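You operate a simulated robot arm through the tools that you are given. There is no shell and no other tool.

You run a simulated robot arm. Do the job below in one go: nothing can be reset, and whatever is moved stays where it is left.

TASK
Put things in order on the top of the service bench. At the end: the white eyewash bottle from the top of the service bench stands where the grey steel block stood; the grey steel block from the top of the service bench stands where the yellow wiping block stood; the yellow wiping block stands on top of the blue reel; the green dauber stands where the white eyewash bottle stood; whatever was shut is shut again. Leave all else as you found it, and nothing knocked over.

The check looks at the end state, three seconds after you hand in, the way a careful person would. Anything else that was tipped, shoved, dropped, spilled or broken makes it a failure.

THE ROBOT
A 6-joint arm with a two-finger gripper, fixed in place. Base frame: the origin is at the foot of the arm, x ahead of it, y to its left, z up; the work surface is at about z = 850. Lengths are in mm, angles in rad, forces in N, time in s.
With the tool pointing down near the work surface it reaches from about 140 to 680 mm from the base axis. Its first joint turns from -1.152 to 1.152 rad. Payload 2.45 kg.
The tool frame sits at the grasp point between the pads (the TCP): z along the fingers, y along the line on which they close. The tips reach 30 mm beyond it. The gripper opens to 106 mm. The gripper's body begins 79 mm behind the TCP.
Orientation is that of the tool frame in the base frame, as a unit quaternion [w, x, y, z]. With the fingers straight down and closing along the base's y, the tool's x points along the base's -x, its y along +y and its z along -z.

THE INTERFACE
- The arm moves only by the tool drive_tool. Its argument "steps" is a list of rows, each a list of 7 numbers: the turn, a rotation vector about the tool's x, y, z in rad, then the shift along the tool's x, y, z in mm, then the opening in per cent of the stroke, from 0 (shut) to 100 (fully open). In form: [[wx, wy, wz, dx, dy, dz, claw], ...]. A call has 1 to 20 rows; each row is the pose to reach, as a shift and turn from the pose commanded when the call began, along the tool's axes at that moment. Rows are played at 5 a second. More than 50 mm and 0.15 rad between two rows, or a gripper value outside its range, and nothing of the call is played. A pose out of reach is approached as far as the arm can. The call stops where the force on the tool passes 40 N (or 10 N more than at its start, if that is more) or the arm is blocked; 0.2 s more then pass. The fingers move at their own pace (about 153 mm/s each) and stop on an object; they squeeze with about 44 N. The grip force told is the motor's: it shows also when the fingers shut on nothing. Time passes only in rows, and 0.2 s behind the last, so rows that repeat a pose let the fingers close. It gives the time, the measured TCP pose, the force on the tool (base axes), the opening and the grip force at its end, in the units of the frame above (readings bear some noise), with the torque about the TCP (base axes, N m) and any sound that the robot's microphone picked up.
- Cameras (640 x 400 px; columns grow to the right, rows downward): "scene" is fixed at [60.7, 424.8, 1390.7]; the picture's right is [-0.67, -0.75, 0.00], its down [-0.52, 0.47, -0.71] and it looks along [0.53, -0.47, -0.70] (base axes); focal length 315 px, centre (320, 200). "wrist" rides on the gripper at [76, -2, -106] in the tool frame; the picture's right is [0.02, 1.00, 0.00], its down [-0.78, 0.02, -0.62] and it looks along [-0.62, 0.01, 0.78] (tool axes); focal length 247 px, centre (320, 200). There is no depth. A picture from a camera that has moved, and an enlarged one, comes with that camera's place and axes in the base frame and with its lens.
- grab_frame(camera): a new picture of that camera. The clock stands still meanwhile.
- inspect(camera, box): a new picture of the part [left, top, right, bottom] of that camera's present view, enlarged. The clock stands still meanwhile.
- sign_off(): hands the job in; it is judged then, once.

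Nothing tells you positions but the pictures and the camera data. Unless the task says otherwise, let go and move clear before handing in.

The tools are called as a command line: name --pt "numbers of a row" for each row, then --argument value for the rest, lists and objects as JSON in quotes. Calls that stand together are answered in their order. drive_tool: Moves the arm, as the interface text tells. Its arguments: {"type":"object","properties":{"steps":{"type":"array"}},"required":["steps"]} The other tools are called the same way: grab_frame (camera) takes a picture; inspect (camera, box) takes an enlarged picture of a part of a camera's view; sign_off () hands the job in.

At the start:

```text
time_s: 0.0
tool_pos: [256.2, 163.7, 1141.1]
tool_rot: [0.0, -0.001, 1.0, 0.001]
wrist_force: [0.2, -0.1, 0.0]
wrist_torque: [-0.01, -0.02, -0.01]
finger_gap: 106.0
finger_force: 0.0
```

scene: 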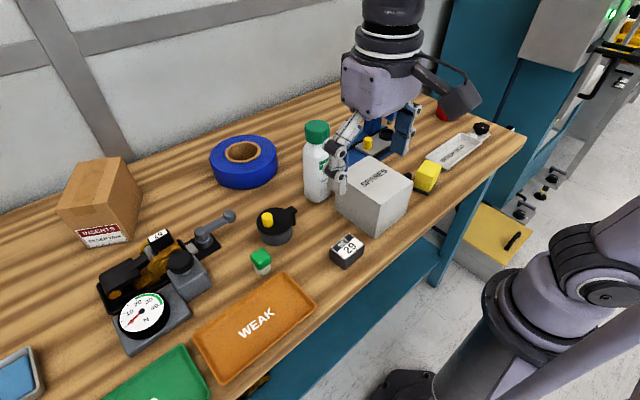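
wrist: 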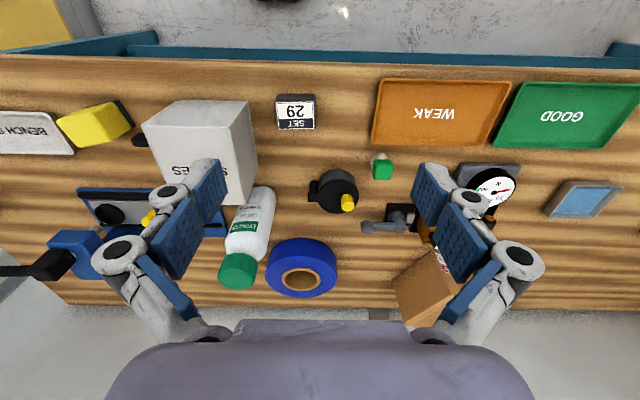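

I see a bench with a bottle with a green cap, a blue reel, a white SPARES box, a small yellow block, a small green-capped item, trays and a gauge. I'll look closer at each before moving anything.

inspect --camera "scene" --box '[200, 110, 360, 210]'

inspect --camera "scene" --box '[320, 100, 540, 240]'

inspect --camera "scene" --box '[220, 190, 380, 290]'

inspect --camera "wrist" --box '[0, 80, 220, 300]'

inspect --camera "wrist" --box '[200, 80, 420, 300]'

inspect --camera "scene" --box '[50, 150, 250, 350]'

```text
4.00 times, centred on (280, 160) of scene
camera zoom: at [60.7, 424.8, 1390.7], right [-0.67, -0.75, 0.0], down [-0.52, 0.47, -0.71], along [0.53, -0.47, -0.7], focal length 1261 px, centre (480, 360)
```

zoom: 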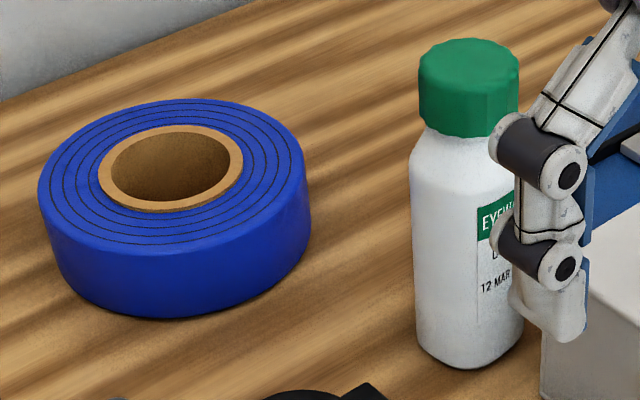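

```text
2.86 times, centred on (430, 170) of scene
camera zoom: at [60.7, 424.8, 1390.7], right [-0.67, -0.75, 0.0], down [-0.52, 0.47, -0.71], along [0.53, -0.47, -0.7], focal length 901 px, centre (6, 286)
```

zoom: 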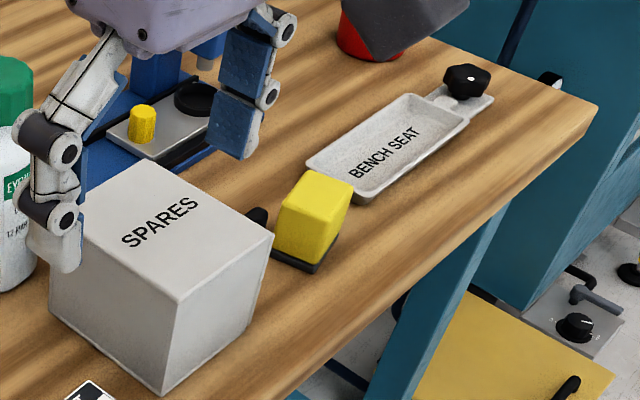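

```text
4.00 times, centred on (300, 240) of scene
camera zoom: at [60.7, 424.8, 1390.7], right [-0.67, -0.75, 0.0], down [-0.52, 0.47, -0.71], along [0.53, -0.47, -0.7], focal length 1261 px, centre (400, 40)
```

zoom: 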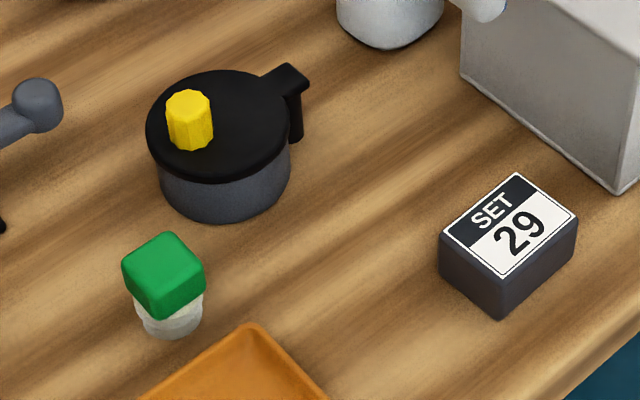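

```text
1.82 times, centred on (110, 190) of wrist
camera zoom: at [178.6, 163.5, 1248.4], right [-0.02, 1.0, 0.0], down [0.78, 0.02, 0.62], along [0.62, 0.02, -0.78], focal length 449 px, centre (702, 218)
```

zoom: 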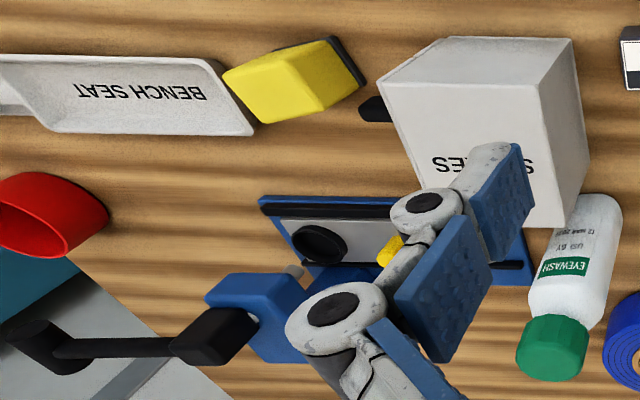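

```text
1.82 times, centred on (310, 190) of wrist
camera zoom: at [178.6, 163.5, 1248.4], right [-0.02, 1.0, 0.0], down [0.78, 0.02, 0.62], along [0.62, 0.02, -0.78], focal length 449 px, centre (338, 218)
```

zoom: 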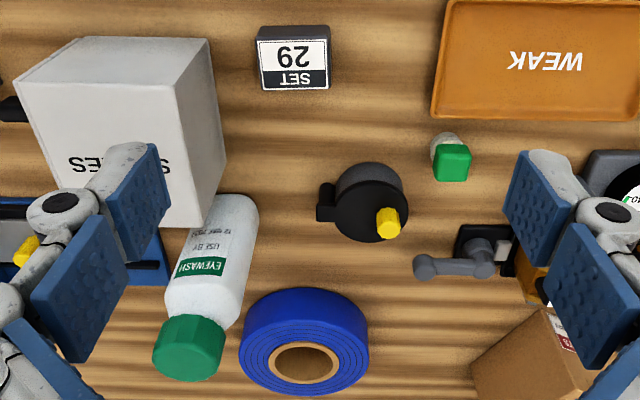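

```text
2.00 times, centred on (150, 250) of scene
camera zoom: at [60.7, 424.8, 1390.7], right [-0.67, -0.75, 0.0], down [-0.52, 0.47, -0.71], along [0.53, -0.47, -0.7], focal length 630 px, centre (660, 100)
```

zoom: 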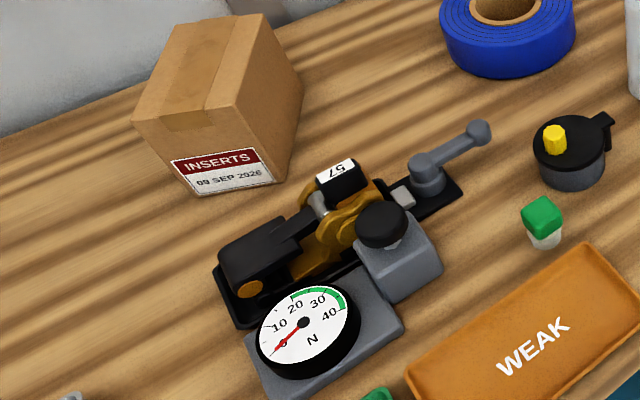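

The bottle is at roughly (487, 57). The yellow block, the small green-capped item and the reel are visible. I'm not sure yet which object is the grey steel block, so I'll move the arm high and sideways to view the bench from other angles.

drive_tool --pt "0 0 0 0 -45 0 100" --pt "0 0 0 0 -90 0 100" --pt "0 0 0 0 -135 0 100" --pt "0 0 0 0 -180 0 100" --pt "0 0 0 0 -225 0 100" --pt "0 0 0 0 -270 0 100" --pt "0 0 0 0 -300 0 100"

grab_frame --camera "wrist"

grab_frame --camera "scene"

```text
time_s: 1.6
tool_pos: [256.8, -136.1, 1139.7]
tool_rot: [0.001, 0.0, 1.0, 0.001]
wrist_force: [0.7, 0.1, 0.7]
wrist_torque: [0.03, 0.01, -0.01]
finger_gap: 105.9
finger_force: 0.1
```

```text
taken
camera wrist: at [179.8, -137.0, 1247.8], right [-0.02, 1.0, 0.0], down [0.78, 0.02, 0.62], along [0.62, 0.02, -0.78], focal length 247 px, centre (320, 200)
```

wrist: 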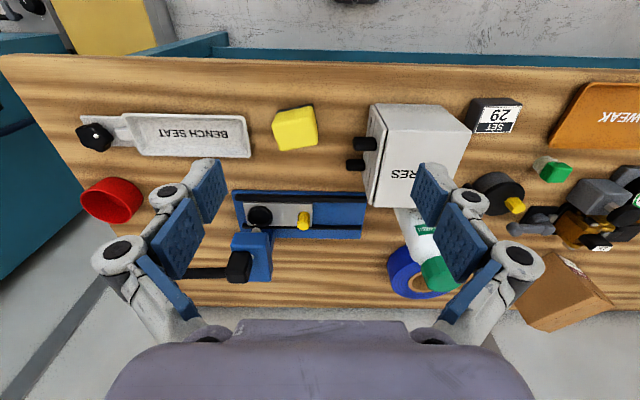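

```text
taken
```

scene: 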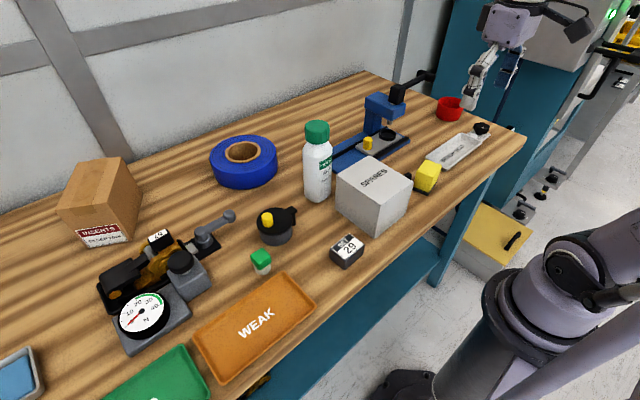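

The SPARES box has two black handles on its -y face, so it may be a container. I'll inspect it and the blue fixture.

inspect --camera "wrist" --box '[340, 80, 500, 220]'

inspect --camera "wrist" --box '[180, 90, 380, 290]'

inspect --camera "scene" --box '[300, 60, 530, 240]'

inspect --camera "wrist" --box '[0, 0, 200, 230]'

```text
2.86 times, centred on (420, 150) of wrist
camera zoom: at [179.8, -137.0, 1247.8], right [-0.02, 1.0, 0.0], down [0.78, 0.02, 0.62], along [0.62, 0.02, -0.78], focal length 706 px, centre (34, 343)
```

zoom: 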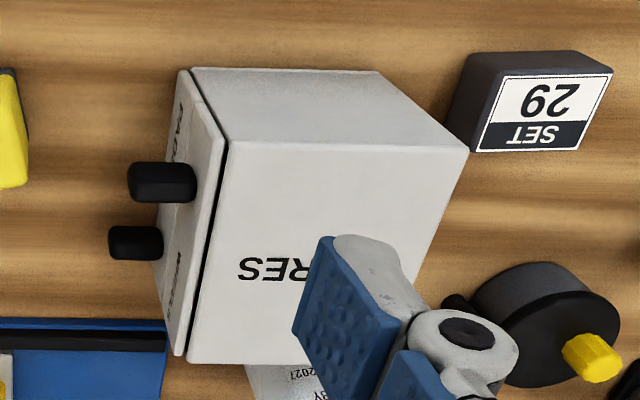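

```text
2.00 times, centred on (280, 190) of wrist
camera zoom: at [179.8, -137.0, 1247.8], right [-0.02, 1.0, 0.0], down [0.78, 0.02, 0.62], along [0.62, 0.02, -0.78], focal length 494 px, centre (400, 220)
```

zoom: 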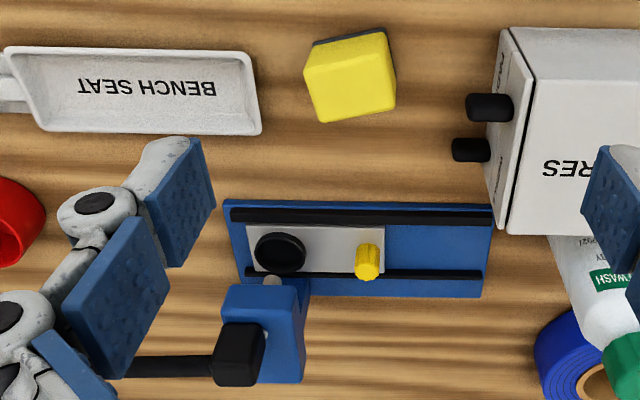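

```text
2.22 times, centred on (415, 150) of scene
camera zoom: at [60.6, 424.8, 1390.7], right [-0.67, -0.75, 0.0], down [-0.52, 0.47, -0.71], along [0.53, -0.47, -0.7], focal length 701 px, centre (109, 311)
```

zoom: 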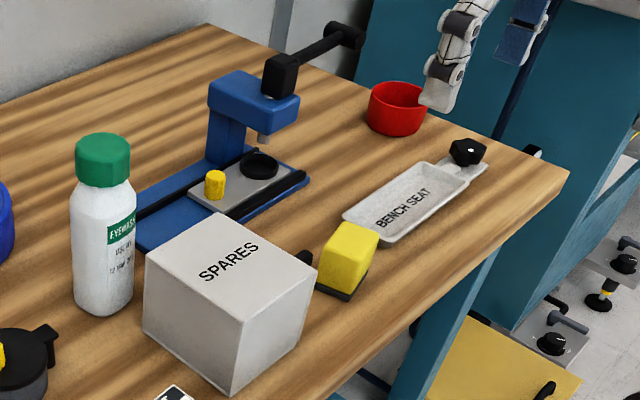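

```text
1.74 times, centred on (100, 115) of wrist
camera zoom: at [179.8, -137.0, 1247.8], right [-0.02, 1.0, 0.0], down [0.78, 0.02, 0.62], along [0.62, 0.02, -0.78], focal length 430 px, centre (703, 348)
```

zoom: 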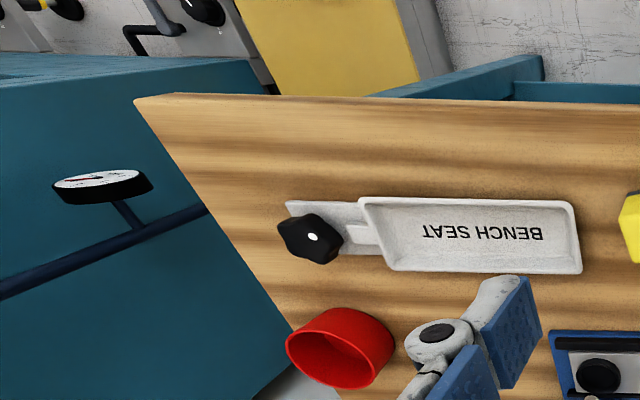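

The SPARES box has a drawer front with two labelled handles facing -y. I'll check the far +y side of the bench next for any other candidate grey block.

drive_tool --pt "0 0 0 0 50 0 100" --pt "0 0 0 0 100 0 100" --pt "0 0 0 0 150 0 100" --pt "0 0 0 0 200 0 100" --pt "0 0 0 0 250 0 100" --pt "0 0 0 0 300 0 100" --pt "0 0 0 0 350 0 100" --pt "0 0 0 0 400 0 100" --pt "0 0 0 0 450 0 100" --pt "0 0 0 0 480 0 100"

grab_frame --camera "wrist"

grab_frame --camera "scene"

```text
time_s: 3.8
tool_pos: [255.4, 344.4, 1141.5]
tool_rot: [0.0, 0.0, 1.0, 0.001]
wrist_force: [-0.1, 0.1, -0.4]
wrist_torque: [-0.02, 0.01, 0.02]
finger_gap: 106.0
finger_force: 0.0
```

```text
taken
camera wrist: at [177.2, 343.3, 1248.9], right [-0.02, 1.0, 0.0], down [0.78, 0.02, 0.62], along [0.62, 0.02, -0.78], focal length 247 px, centre (320, 200)
```

wrist: 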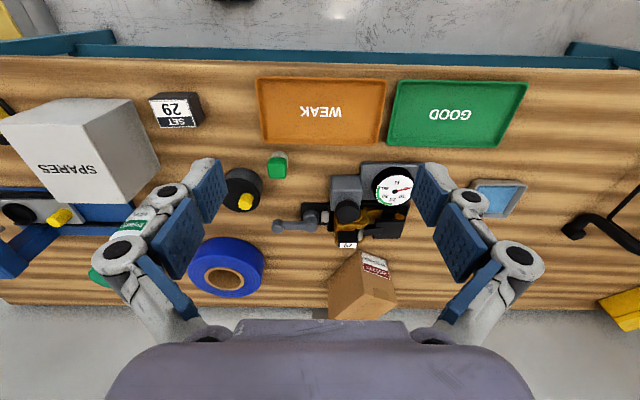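

```text
taken
```

scene: 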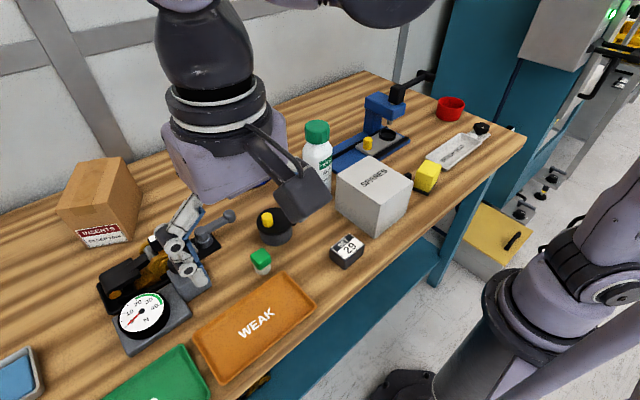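

Nothing else grey and block-like shows up on this side. I'll take closer looks at the SET 29 block, the machine and the green item.

inspect --camera "wrist" --box '[130, 80, 310, 230]'

inspect --camera "wrist" --box '[260, 140, 440, 330]'

inspect --camera "scene" --box '[320, 220, 380, 280]'

inspect --camera "scene" --box '[330, 140, 450, 240]'

```text
2.67 times, centred on (220, 155) of wrist
camera zoom: at [177.2, 343.3, 1248.9], right [-0.02, 1.0, 0.0], down [0.78, 0.02, 0.62], along [0.62, 0.02, -0.78], focal length 659 px, centre (587, 320)
```

zoom: 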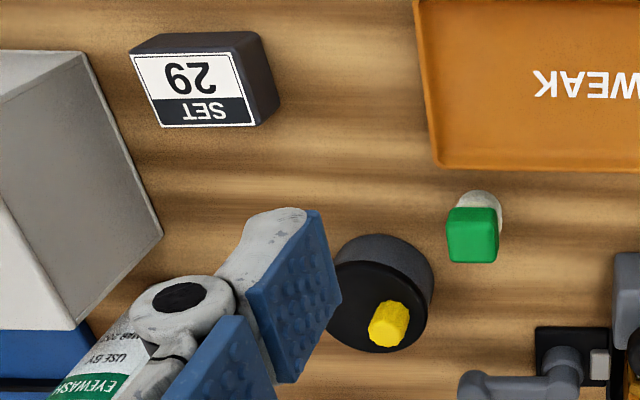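

```text
2.11 times, centred on (350, 235) of wrist
camera zoom: at [177.2, 343.3, 1248.9], right [-0.02, 1.0, 0.0], down [0.78, 0.02, 0.62], along [0.62, 0.02, -0.78], focal length 520 px, centre (257, 126)
```

zoom: 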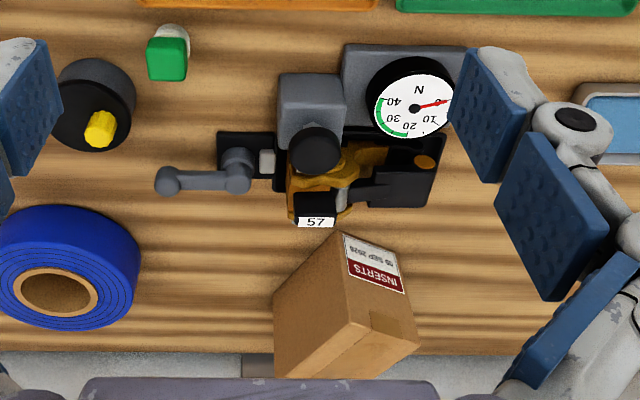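

```text
6.67 times, centred on (350, 250) of scene
camera zoom: at [60.6, 424.8, 1390.7], right [-0.67, -0.75, 0.0], down [-0.52, 0.47, -0.71], along [0.53, -0.47, -0.7], focal length 2102 px, centre (120, -133)
```

zoom: 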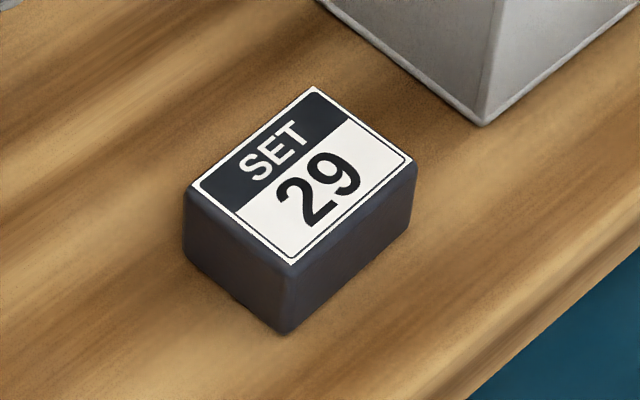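

```text
4.00 times, centred on (390, 190) of scene
camera zoom: at [60.6, 424.8, 1390.7], right [-0.67, -0.75, 0.0], down [-0.52, 0.47, -0.71], along [0.53, -0.47, -0.7], focal length 1261 px, centre (40, 240)
```

zoom: 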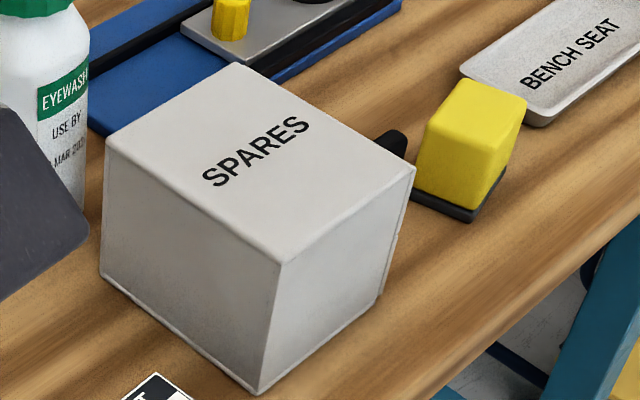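

The SET 29 block is the only free-standing dark grey block I've found so far, but I want to be sure. I'll swing the wrist camera round to look at the SPARES front and the blue fixture from the -y side.

drive_tool --pt "0 0 -0.13 -3 -45 0 100" --pt "0 0 -0.26 -6 -90 0 100" --pt "0 0 -0.39 -9 -135 0 100" --pt "0 0 -0.52 -12 -180 0 100" --pt "0 0 -0.65 -15 -225 0 100" --pt "0 0 -0.78 -18 -270 0 100" --pt "0 0 -0.91 -21 -315 0 100" --pt "0 0 -1.04 -24 -360 0 100" --pt "0 0 -1.17 -27 -405 0 100" --pt "0 0 -1.3 -30 -450 0 100" --pt "0 0 -1.43 -33 -495 0 100" --pt "0 0 -1.571 -36 -535 0 100"

grab_frame --camera "wrist"

```text
time_s: 6.4
tool_pos: [291.9, -189.9, 1140.4]
tool_rot: [-0.001, 0.708, -0.707, -0.001]
wrist_force: [-0.6, 0.4, 0.3]
wrist_torque: [0.02, -0.03, -0.01]
finger_gap: 106.0
finger_force: 0.0
```

```text
taken
camera wrist: at [292.2, -266.1, 1248.1], right [-1.0, -0.02, 0.0], down [-0.02, 0.78, 0.62], along [-0.01, 0.62, -0.78], focal length 247 px, centre (320, 200)
```

wrist: 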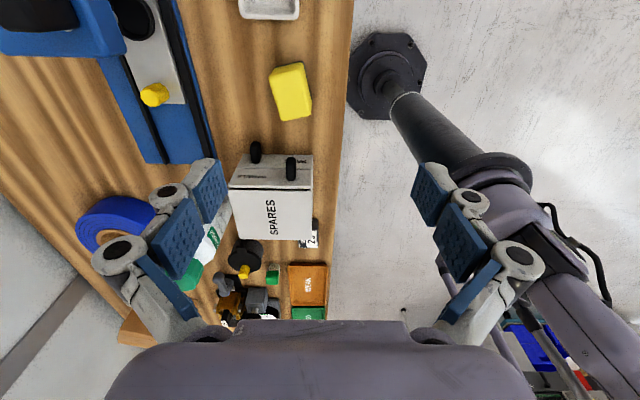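

inspect --camera "wrist" --box '[210, 130, 340, 260]'

grab_frame --camera "scene"

```text
3.08 times, centred on (275, 195) of wrist
camera zoom: at [292.2, -266.1, 1248.1], right [-1.0, -0.02, 0.0], down [-0.02, 0.78, 0.62], along [-0.01, 0.62, -0.78], focal length 760 px, centre (458, 215)
```

zoom: 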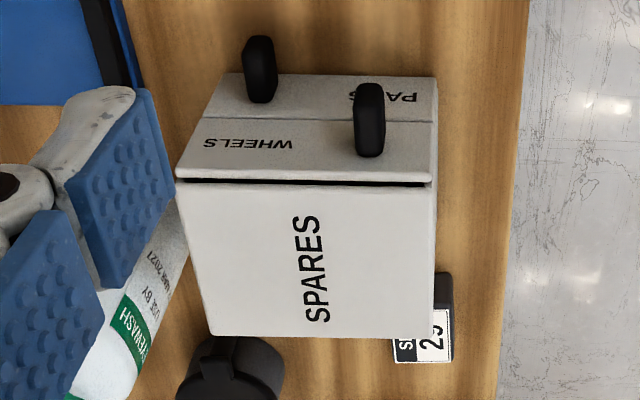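

```text
taken
```

scene: 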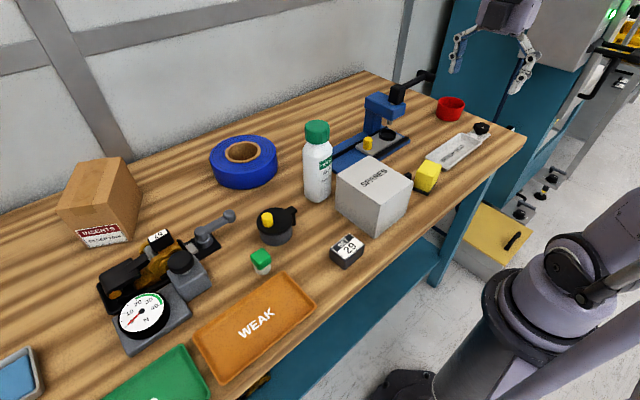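

The SPARES cabinet has two shut drawers, WHEELS and PADS. It measures about 120 x 110 x 103 mm, so it is not the block. I'll now look closely at the small green item and the dark SET 29 block to confirm what they are.

drive_tool --pt "0 0 0.143 -42 -2 0 100" --pt "0 0 0.286 -84 -4 0 100" --pt "0 0 0.428 -126 -6 0 100" --pt "0 0 0.571 -168 -8 0 100" --pt "0 0 0.714 -210 -10 0 100" --pt "0 0 0.857 -252 -11 0 100" --pt "0 0 1.0 -294 -13 0 100" --pt "0 0 1.142 -336 -15 0 100" --pt "0 0 1.285 -378 -17 0 100" --pt "0 0 1.428 -420 -18 0 100" --pt "0 0 1.571 -462 -19 0 100" --pt "0 0 1.571 -462 -19 45 100" --pt "0 0 1.571 -462 -19 90 100" --pt "0 0 1.571 -462 -19 135 100" --pt "0 0 1.571 -462 -19 173 100"

grab_frame --camera "wrist"

```text
time_s: 9.6
tool_pos: [310.9, 271.7, 967.0]
tool_rot: [0.0, 0.0, 1.0, 0.0]
wrist_force: [0.3, 0.4, -0.9]
wrist_torque: [0.05, 0.01, -0.03]
finger_gap: 106.0
finger_force: 0.1
```

```text
taken
camera wrist: at [233.2, 270.3, 1074.3], right [-0.02, 1.0, 0.0], down [0.78, 0.02, 0.62], along [0.62, 0.02, -0.78], focal length 247 px, centre (320, 200)
```

wrist: 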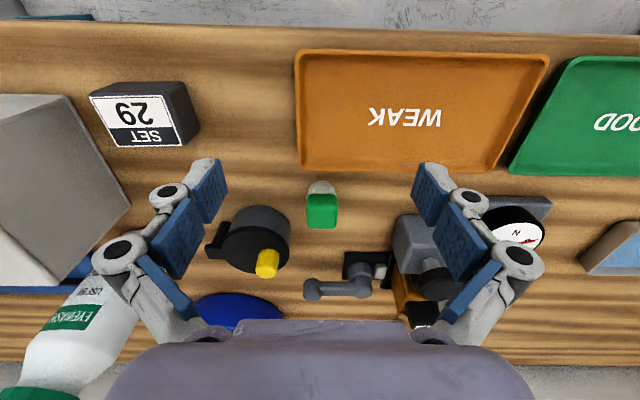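

inspect --camera "wrist" --box '[270, 160, 370, 250]'

inspect --camera "wrist" --box '[70, 60, 220, 170]'

inspect --camera "wrist" --box '[190, 180, 310, 300]'

```text
4.44 times, centred on (320, 205) of wrist
camera zoom: at [233.2, 270.3, 1074.3], right [-0.02, 1.0, 0.0], down [0.78, 0.02, 0.62], along [0.62, 0.02, -0.78], focal length 1098 px, centre (320, 178)
```

zoom: 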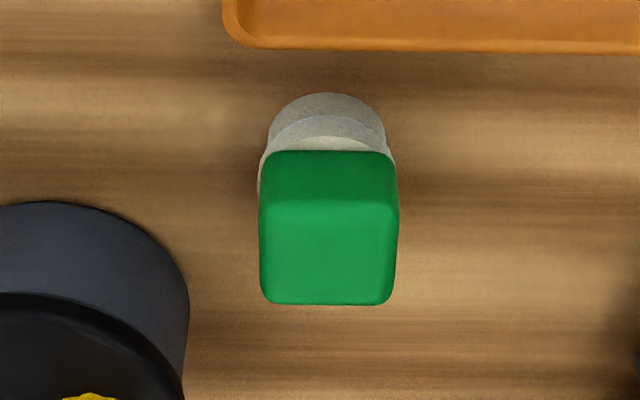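

```text
3.64 times, centred on (145, 115) of wrist
camera zoom: at [233.2, 270.3, 1074.3], right [-0.02, 1.0, 0.0], down [0.78, 0.02, 0.62], along [0.62, 0.02, -0.78], focal length 898 px, centre (956, 509)
```

zoom: 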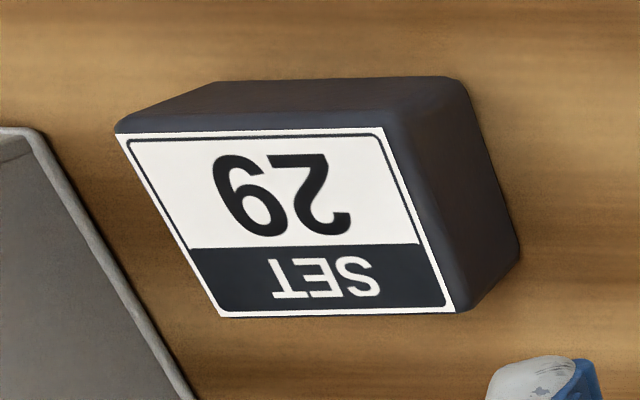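

```text
3.33 times, centred on (250, 240) of wrist
camera zoom: at [233.2, 270.3, 1074.3], right [-0.02, 1.0, 0.0], down [0.78, 0.02, 0.62], along [0.62, 0.02, -0.78], focal length 823 px, centre (553, 67)
```

zoom: 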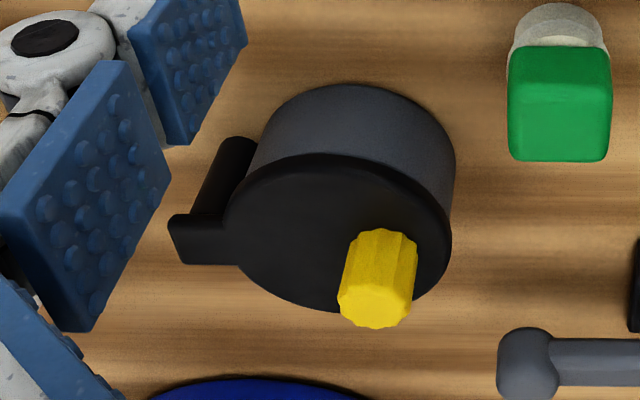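

The green item has a whitish felt base under a green grip, so it's the dauber. I'll check the grey part beside the gauge to rule it out as a loose block.

inspect --camera "scene" --box '[90, 200, 240, 360]'

inspect --camera "scene" --box '[0, 120, 160, 280]'

inspect --camera "wrist" --box '[380, 160, 640, 320]'

inspect --camera "scene" --box '[400, 60, 640, 260]'

```text
2.50 times, centred on (165, 280) of scene
camera zoom: at [60.7, 424.8, 1390.7], right [-0.67, -0.75, 0.0], down [-0.52, 0.47, -0.71], along [0.53, -0.47, -0.7], focal length 788 px, centre (708, 0)
```

zoom: 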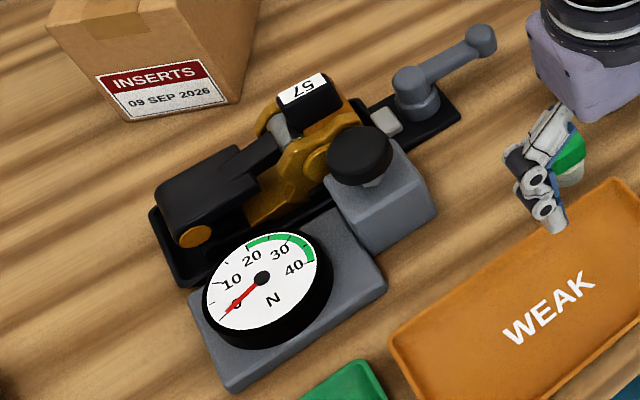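

```text
2.50 times, centred on (80, 200) of scene
camera zoom: at [60.7, 424.8, 1390.7], right [-0.67, -0.75, 0.0], down [-0.52, 0.47, -0.71], along [0.53, -0.47, -0.7], focal length 788 px, centre (920, 200)
```

zoom: 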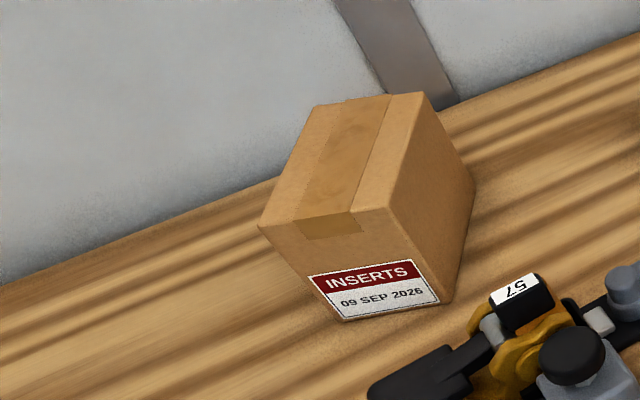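

```text
2.46 times, centred on (510, 240) of wrist
camera zoom: at [233.2, 270.3, 1074.3], right [-0.02, 1.0, 0.0], down [0.78, 0.02, 0.62], along [0.62, 0.02, -0.78], focal length 608 px, centre (-148, 102)
```

zoom: 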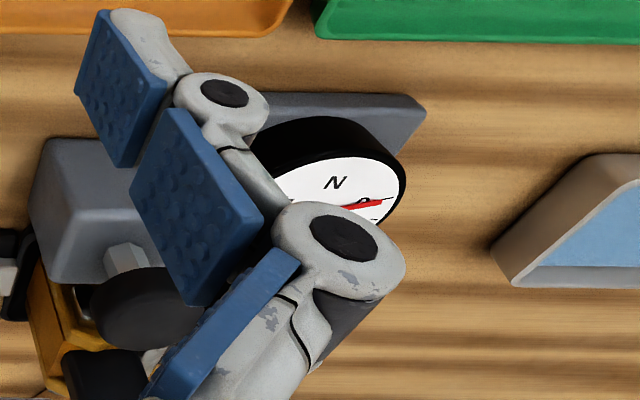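

```text
2.00 times, centred on (520, 160) of scene
camera zoom: at [60.7, 424.8, 1390.7], right [-0.67, -0.75, 0.0], down [-0.52, 0.47, -0.71], along [0.53, -0.47, -0.7], focal length 630 px, centre (-80, 280)
```

zoom: 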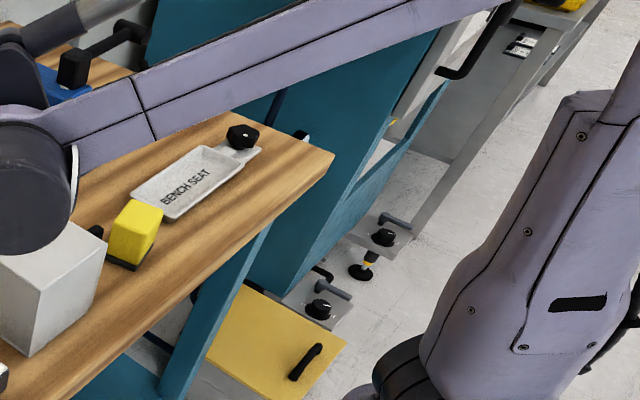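

The grey part by the gauge belongs to the clamp fixture. So the loose dark-grey block marked SET 29, centred near (310, 130), is the grey steel block. The dauber is near (400, 276). Next I'll look at the reel from above to measure its top ring.

drive_tool --pt "0 0 0 0 0 -45 100" --pt "0 0 0 0 0 -90 100" --pt "0 0 0 0 0 -133 100" --pt "0 0 0 -41 -25 -133 100" --pt "0 0 0 -83 -51 -133 100" --pt "0 0 0 -124 -76 -133 100" --pt "0 0 0 -166 -101 -133 100" --pt "0 0 0 -207 -127 -133 100" --pt "0 0 0 -249 -152 -133 100"

grab_frame --camera "wrist"

grab_frame --camera "scene"

```text
time_s: 11.6
tool_pos: [561.7, 118.4, 1100.1]
tool_rot: [0.001, -0.001, 1.0, 0.001]
wrist_force: [0.0, 0.5, -0.5]
wrist_torque: [0.0, 0.01, -0.02]
finger_gap: 106.0
finger_force: 0.1
```

```text
taken
camera wrist: at [484.3, 117.9, 1207.3], right [-0.02, 1.0, 0.0], down [0.78, 0.02, 0.62], along [0.62, 0.02, -0.78], focal length 247 px, centre (320, 200)
```

wrist: 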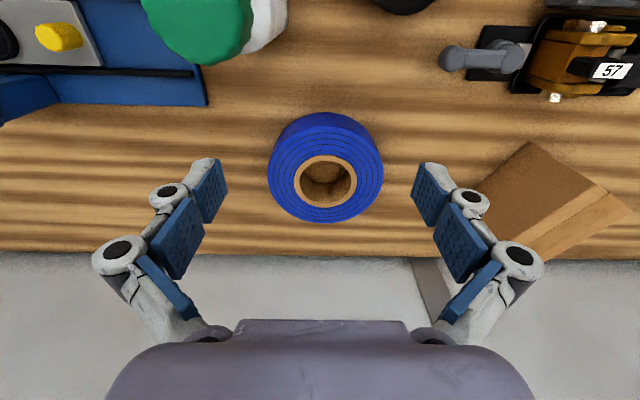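

```text
taken
```

scene: 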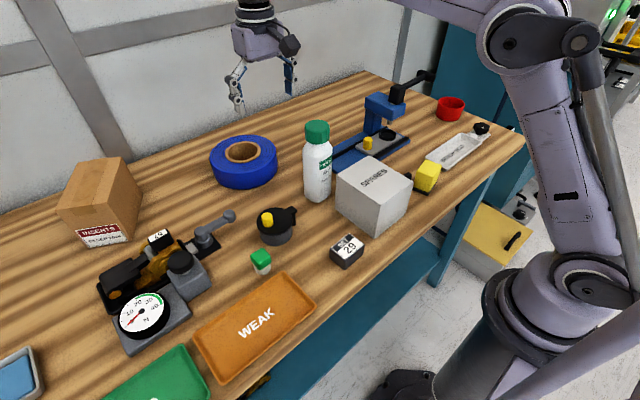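

inspect --camera "wrist" --box '[250, 90, 410, 240]'

inspect --camera "wrist" --box '[100, 0, 320, 120]'

```text
2.67 times, centred on (330, 165) of wrist
camera zoom: at [484.3, 117.9, 1207.3], right [-0.02, 1.0, 0.0], down [0.78, 0.02, 0.62], along [0.62, 0.02, -0.78], focal length 659 px, centre (293, 293)
```

zoom: 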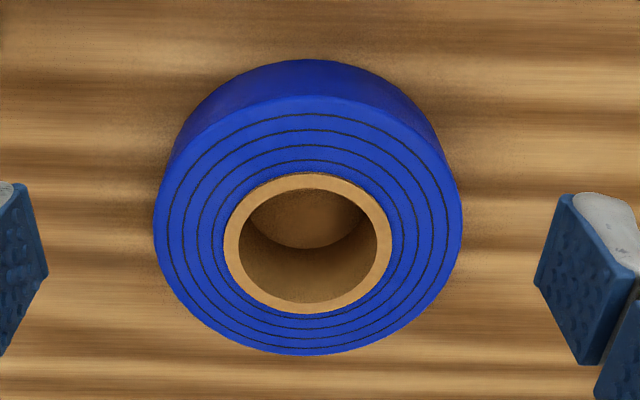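

```text
2.91 times, centred on (210, 60) of wrist
camera zoom: at [484.3, 117.9, 1207.3], right [-0.02, 1.0, 0.0], down [0.78, 0.02, 0.62], along [0.62, 0.02, -0.78], focal length 718 px, centre (640, 607)
```

zoom: 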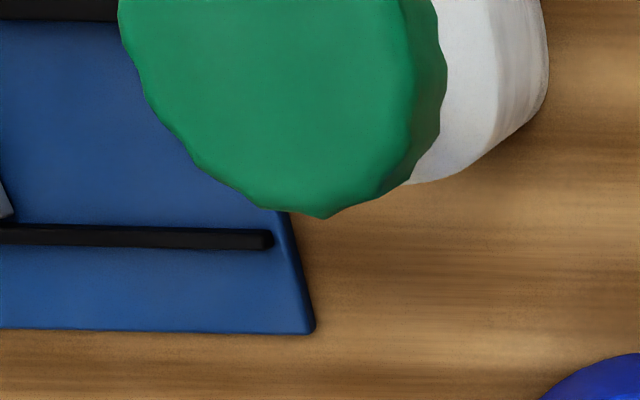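

The reel is centred near (690, 132), with an 84 mm outer radius, a 38 mm hole radius and its top at z≈905. The yellow block fits on the near side of the ring. I'll zoom in on the bottle, then move above the yellow block.

inspect --camera "scene" --box '[280, 110, 360, 210]'

inspect --camera "scene" --box '[390, 140, 470, 210]'

drive_tool --pt "0 0 0 45 -20 0 100" --pt "0 0 0 90 -40 0 100" --pt "0 0 0 130 -70 0 100" --pt "0 0 0 165 -105 0 100" --pt "0 0 0 200 -140 0 100" --pt "0 0 0 230 -180 0 100" --pt "0 0 0 255 -220 0 100" --pt "0 0 0 275 -265 0 100" --pt "0 0 0 282 -290 40 100" --pt "0 0 0 282 -290 80 100"

grab_frame --camera "wrist"

```text
4.00 times, centred on (320, 160) of scene
camera zoom: at [60.6, 424.8, 1390.7], right [-0.67, -0.75, 0.0], down [-0.52, 0.47, -0.71], along [0.53, -0.47, -0.7], focal length 1261 px, centre (320, 360)
```

zoom: 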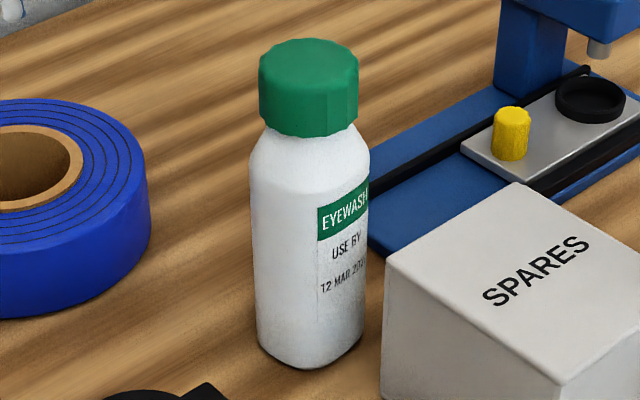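

```text
5.71 times, centred on (430, 175) of scene
camera zoom: at [60.6, 424.8, 1390.7], right [-0.67, -0.75, 0.0], down [-0.52, 0.47, -0.71], along [0.53, -0.47, -0.7], focal length 1802 px, centre (-309, 343)
```

zoom: 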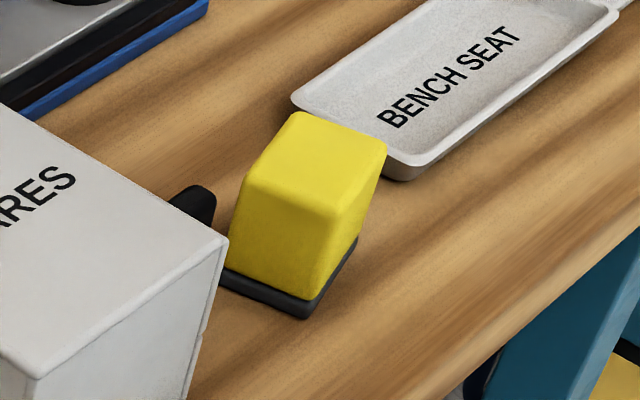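

```text
time_s: 13.8
tool_pos: [277.4, -171.5, 1019.5]
tool_rot: [0.0, -0.002, 1.0, 0.001]
wrist_force: [-0.5, -0.9, 0.2]
wrist_torque: [0.0, -0.04, -0.01]
finger_gap: 105.8
finger_force: 0.1
```

```text
taken
camera wrist: at [199.4, -172.4, 1127.1], right [-0.02, 1.0, 0.0], down [0.78, 0.02, 0.62], along [0.62, 0.02, -0.78], focal length 247 px, centre (320, 200)
```

wrist: 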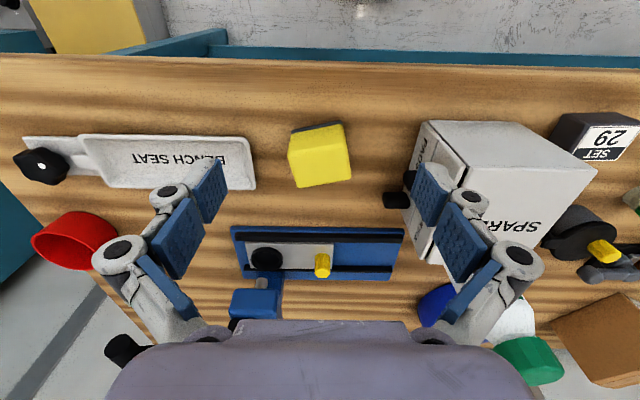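

inspect --camera "wrist" --box '[260, 100, 380, 210]'

inspect --camera "wrist" --box '[360, 100, 640, 260]'

```text
3.64 times, centred on (320, 155) of wrist
camera zoom: at [199.4, -172.4, 1127.1], right [-0.02, 1.0, 0.0], down [0.78, 0.02, 0.62], along [0.62, 0.02, -0.78], focal length 898 px, centre (320, 364)
```

zoom: 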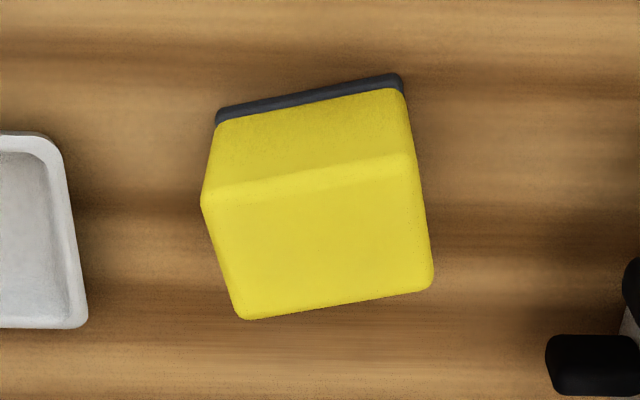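

```text
2.29 times, centred on (500, 180) of wrist
camera zoom: at [199.4, -172.4, 1127.1], right [-0.02, 1.0, 0.0], down [0.78, 0.02, 0.62], along [0.62, 0.02, -0.78], focal length 564 px, centre (-91, 246)
```

zoom: 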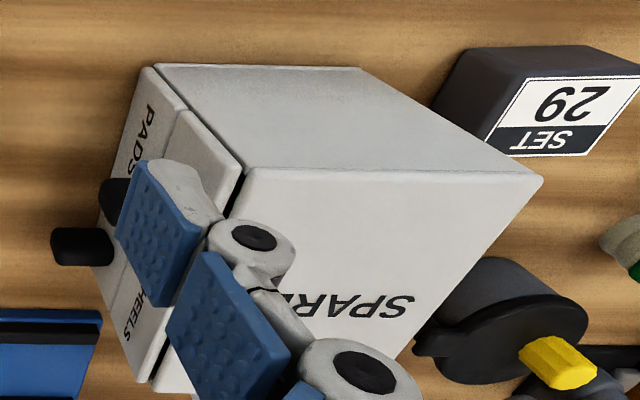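

The yellow block is centred near (331, -167), turned about 0.21 rad, and measures roughly 42 x 60 x 55 mm. I'll turn the gripper so it closes across the short side, well clear of the SPARES handles, and hover above it.

drive_tool --pt "0 0 -0.149 -4.5 0.3 0 70" --pt "0 0 -0.298 -9 0.6 0 70" --pt "0 0 -0.447 -13.5 0.9 0 70" --pt "0 0 -0.596 -18 1.2 0 70" --pt "0 0 -0.745 -22.5 1.5 0 70" --pt "0 0 -0.894 -27 1.8 0 70" --pt "0 0 -1.043 -31.5 2.1 0 70" --pt "0 0 -1.192 -36 2.4 0 70" --pt "0 0 -1.341 -40.5 2.7 0 70" --pt "0 0 -1.49 -45 3 0 70" --pt "0 0 -1.639 -49 3.4 0 70" --pt "0 0 -1.785 -53 3.7 0 70"

grab_frame --camera "wrist"

grab_frame --camera "scene"

```text
time_s: 16.4
tool_pos: [332.0, -165.5, 1021.3]
tool_rot: [-0.001, 0.78, -0.626, 0.0]
wrist_force: [-0.6, 0.2, 0.1]
wrist_torque: [0.01, 0.01, 0.0]
finger_gap: 74.3
finger_force: 0.0
```

```text
taken
camera wrist: at [348.5, -239.7, 1127.7], right [-0.97, -0.24, 0.0], down [-0.19, 0.76, 0.62], along [-0.15, 0.6, -0.78], focal length 247 px, centre (320, 200)
```

wrist: 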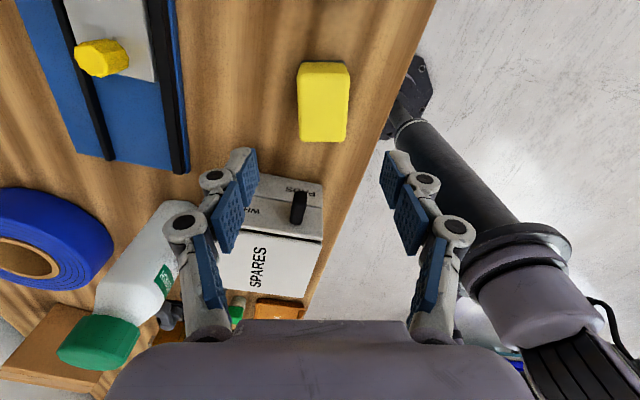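

```text
taken
```

scene: 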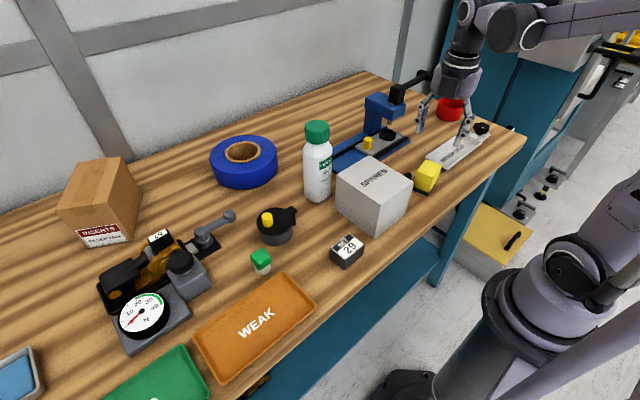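

inspect --camera "wrist" --box '[270, 40, 380, 160]'

```text
3.33 times, centred on (325, 100) of wrist
camera zoom: at [348.5, -239.7, 1127.7], right [-0.97, -0.24, 0.0], down [-0.19, 0.76, 0.62], along [-0.15, 0.6, -0.78], focal length 823 px, centre (303, 533)
```

zoom: 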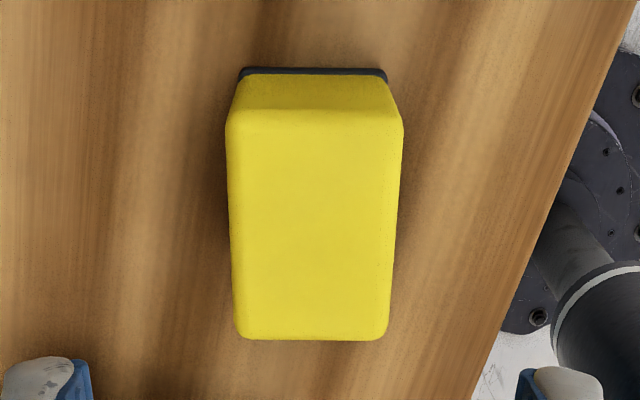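

The gripper is aligned with the block to within about 1.5 mm. I'll descend and grip it.

drive_tool --pt "0 0 0 1 1 45 70" --pt "0 0 0 1 1 90 70" --pt "0 0 0 1 1 115 70" --pt "0 0 0 1 1 134 70" --pt "0 0 0 1 1 134 70" --pt "0 0 0 1 1 134 0" --pt "0 0 0 1 1 134 0" --pt "0 0 0 1 1 134 0" --pt "0 0 0 1 1 134 0"

grab_frame --camera "wrist"

grab_frame --camera "scene"

```text
time_s: 18.4
tool_pos: [331.3, -167.5, 887.3]
tool_rot: [-0.001, 0.779, -0.627, 0.0]
wrist_force: [-0.4, 0.5, 0.2]
wrist_torque: [-0.02, -0.01, -0.01]
finger_gap: 42.5
finger_force: 44.3
```

```text
taken
camera wrist: at [348.4, -241.5, 993.7], right [-0.97, -0.23, 0.0], down [-0.18, 0.76, 0.62], along [-0.15, 0.61, -0.78], focal length 247 px, centre (320, 200)
```

wrist: 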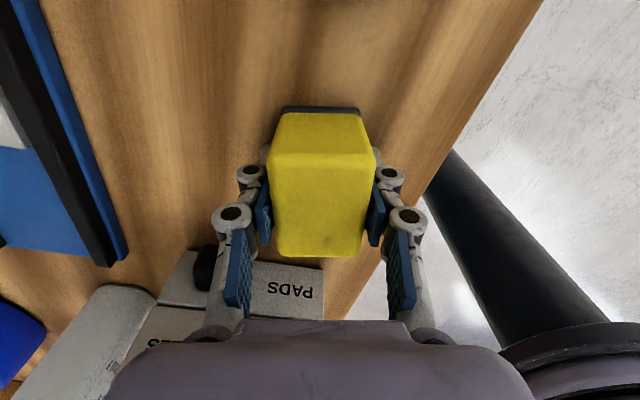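

```text
taken
```

scene: 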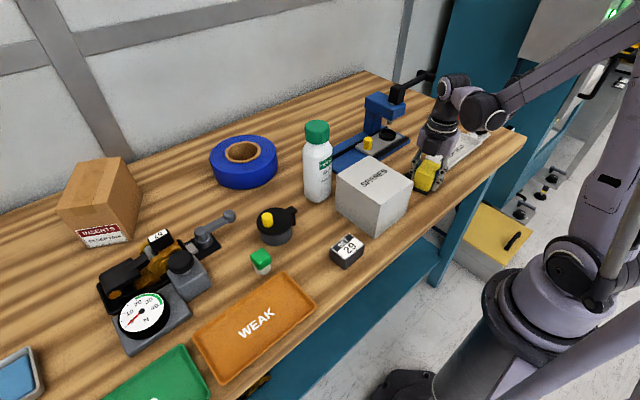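

I have the yellow block (gap 42.5 mm). I'll lift it straight up and carry it over to the near side of the reel.

drive_tool --pt "0 0 0 0 0 -30 0" --pt "0 0 0 0 0 -75 0" --pt "0 0 0 0 0 -120 0" --pt "0 0 0 0 0 -165 0" --pt "0 0 0 0 0 -215 0" --pt "0 0 0.021 -22.9 -35.7 -215 0" --pt "0 0 0.043 -45.8 -71.4 -215 0" --pt "0 0 0.064 -68.6 -107 -215 0" --pt "0 0 0.086 -91.5 -142.7 -215 0" --pt "0 0 0.107 -114.4 -178.4 -215 0" --pt "0 0 0.128 -137.3 -214.1 -215 0" --pt "0 0 0.15 -160.2 -249.8 -215 0" --pt "0 0 0.171 -183 -285.4 -215 0" --pt "0 0 0.193 -205.9 -321.1 -215 0" --pt "0 0 0.214 -228.8 -356.8 -215 0" --pt "0 0 0.214 -228.8 -356.8 -215 0"

grab_frame --camera "wrist"

grab_frame --camera "scene"

```text
time_s: 21.8
tool_pos: [615.4, 131.4, 1094.4]
tool_rot: [0.0, 0.707, -0.707, -0.001]
wrist_force: [0.0, -0.6, -0.3]
wrist_torque: [0.0, 0.0, 0.01]
finger_gap: 42.4
finger_force: 44.0
out of reach, approached as far as the arm can: row 15, 16
```

```text
taken
camera wrist: at [616.3, 54.8, 1202.1], right [-1.0, -0.02, 0.0], down [-0.02, 0.78, 0.62], along [-0.01, 0.62, -0.78], focal length 247 px, centre (320, 200)
```

wrist: 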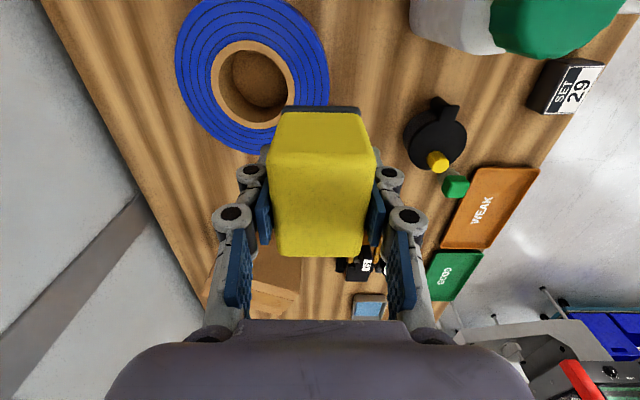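

```text
taken
```

scene: 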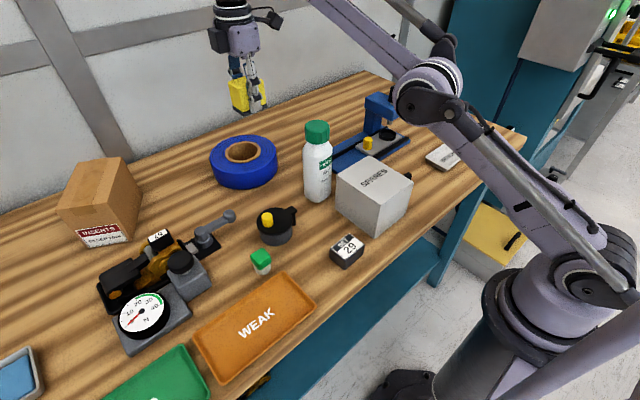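

At that height the arm stopped about 16 mm short of the target. Lower down it can reach further, so I'll descend a little and re-measure.

drive_tool --pt "0 0 0 0 0 30 0" --pt "0 0 0 0 0 60 0" --pt "0 0 0 0 0 60 0"

```text
time_s: 22.6
tool_pos: [615.6, 130.6, 1035.0]
tool_rot: [-0.001, 0.708, -0.706, 0.0]
wrist_force: [-0.9, -0.7, 0.3]
wrist_torque: [0.04, 0.0, 0.0]
finger_gap: 42.3
finger_force: 44.2
```

drive_tool --pt "0 0 0 -1 -15.5 0 0" --pt "0 0 0 -1 -15.5 35 0" --pt "0 0 0 -1 -15.5 65 0" --pt "0 0 0 -1 -15.5 65 0"

grab_frame --camera "wrist"

inspect --camera "scene" --box '[190, 90, 310, 200]'

```text
time_s: 23.6
tool_pos: [630.7, 130.6, 968.4]
tool_rot: [-0.002, 0.708, -0.706, -0.001]
wrist_force: [-0.6, -0.3, -0.4]
wrist_torque: [0.01, 0.01, 0.02]
finger_gap: 42.6
finger_force: 43.9
```

```text
taken
camera wrist: at [631.6, 54.8, 1076.5], right [-1.0, -0.02, 0.0], down [-0.02, 0.78, 0.62], along [-0.01, 0.62, -0.78], focal length 247 px, centre (320, 200)
```

wrist: 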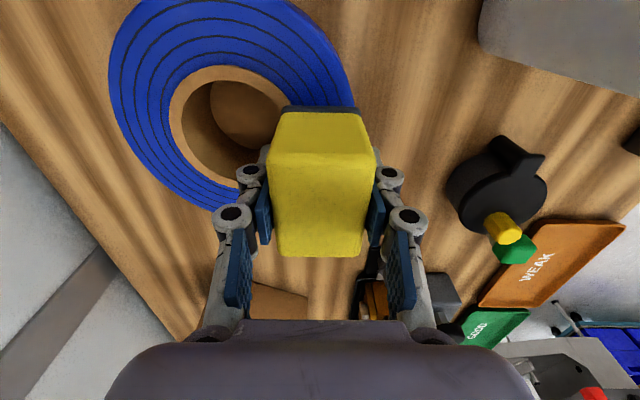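

```text
3.64 times, centred on (250, 145) of scene
camera zoom: at [60.7, 424.8, 1390.7], right [-0.67, -0.75, 0.0], down [-0.52, 0.47, -0.71], along [0.53, -0.47, -0.7], focal length 1146 px, centre (574, 400)
```

zoom: 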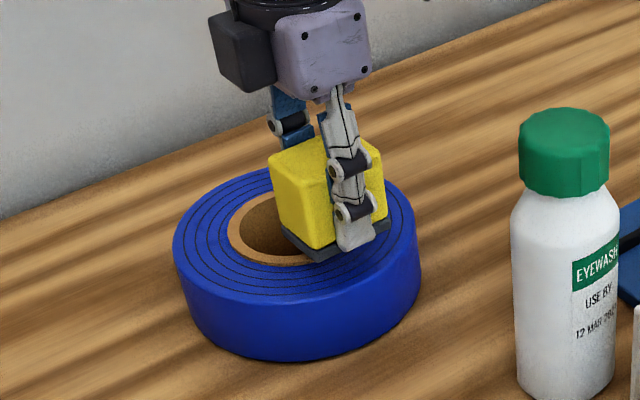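

The block is now over the near part of the ring. I'll lower it gently until it touches.

drive_tool --pt "0 0 0 -1 0 10 0" --pt "0 0 0 -1 0 18 0" --pt "0 0 0 -1 0 22 0" --pt "0 0 0 -1 0 24 0" --pt "0 0 0 -1 0 24 0"

inspect --camera "scene" --box '[190, 110, 310, 200]'

```text
time_s: 24.8
tool_pos: [630.6, 131.8, 946.2]
tool_rot: [-0.001, 0.707, -0.707, -0.001]
wrist_force: [0.0, -0.3, 3.1]
wrist_torque: [0.0, -0.02, 0.0]
finger_gap: 42.7
finger_force: 43.7
```

```text
4.44 times, centred on (250, 155) of scene
camera zoom: at [60.6, 424.8, 1390.7], right [-0.67, -0.75, 0.0], down [-0.52, 0.47, -0.71], along [0.53, -0.47, -0.7], focal length 1401 px, centre (631, 400)
```

zoom: 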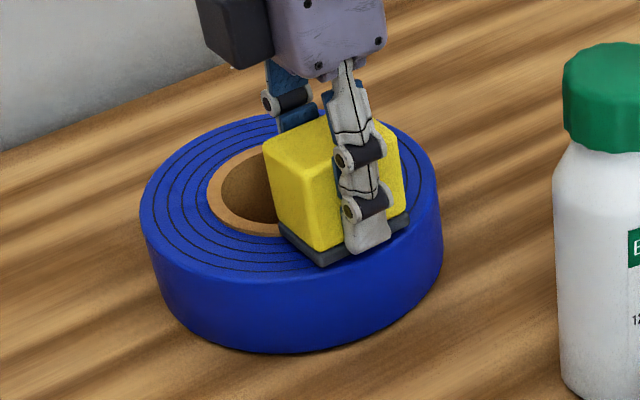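

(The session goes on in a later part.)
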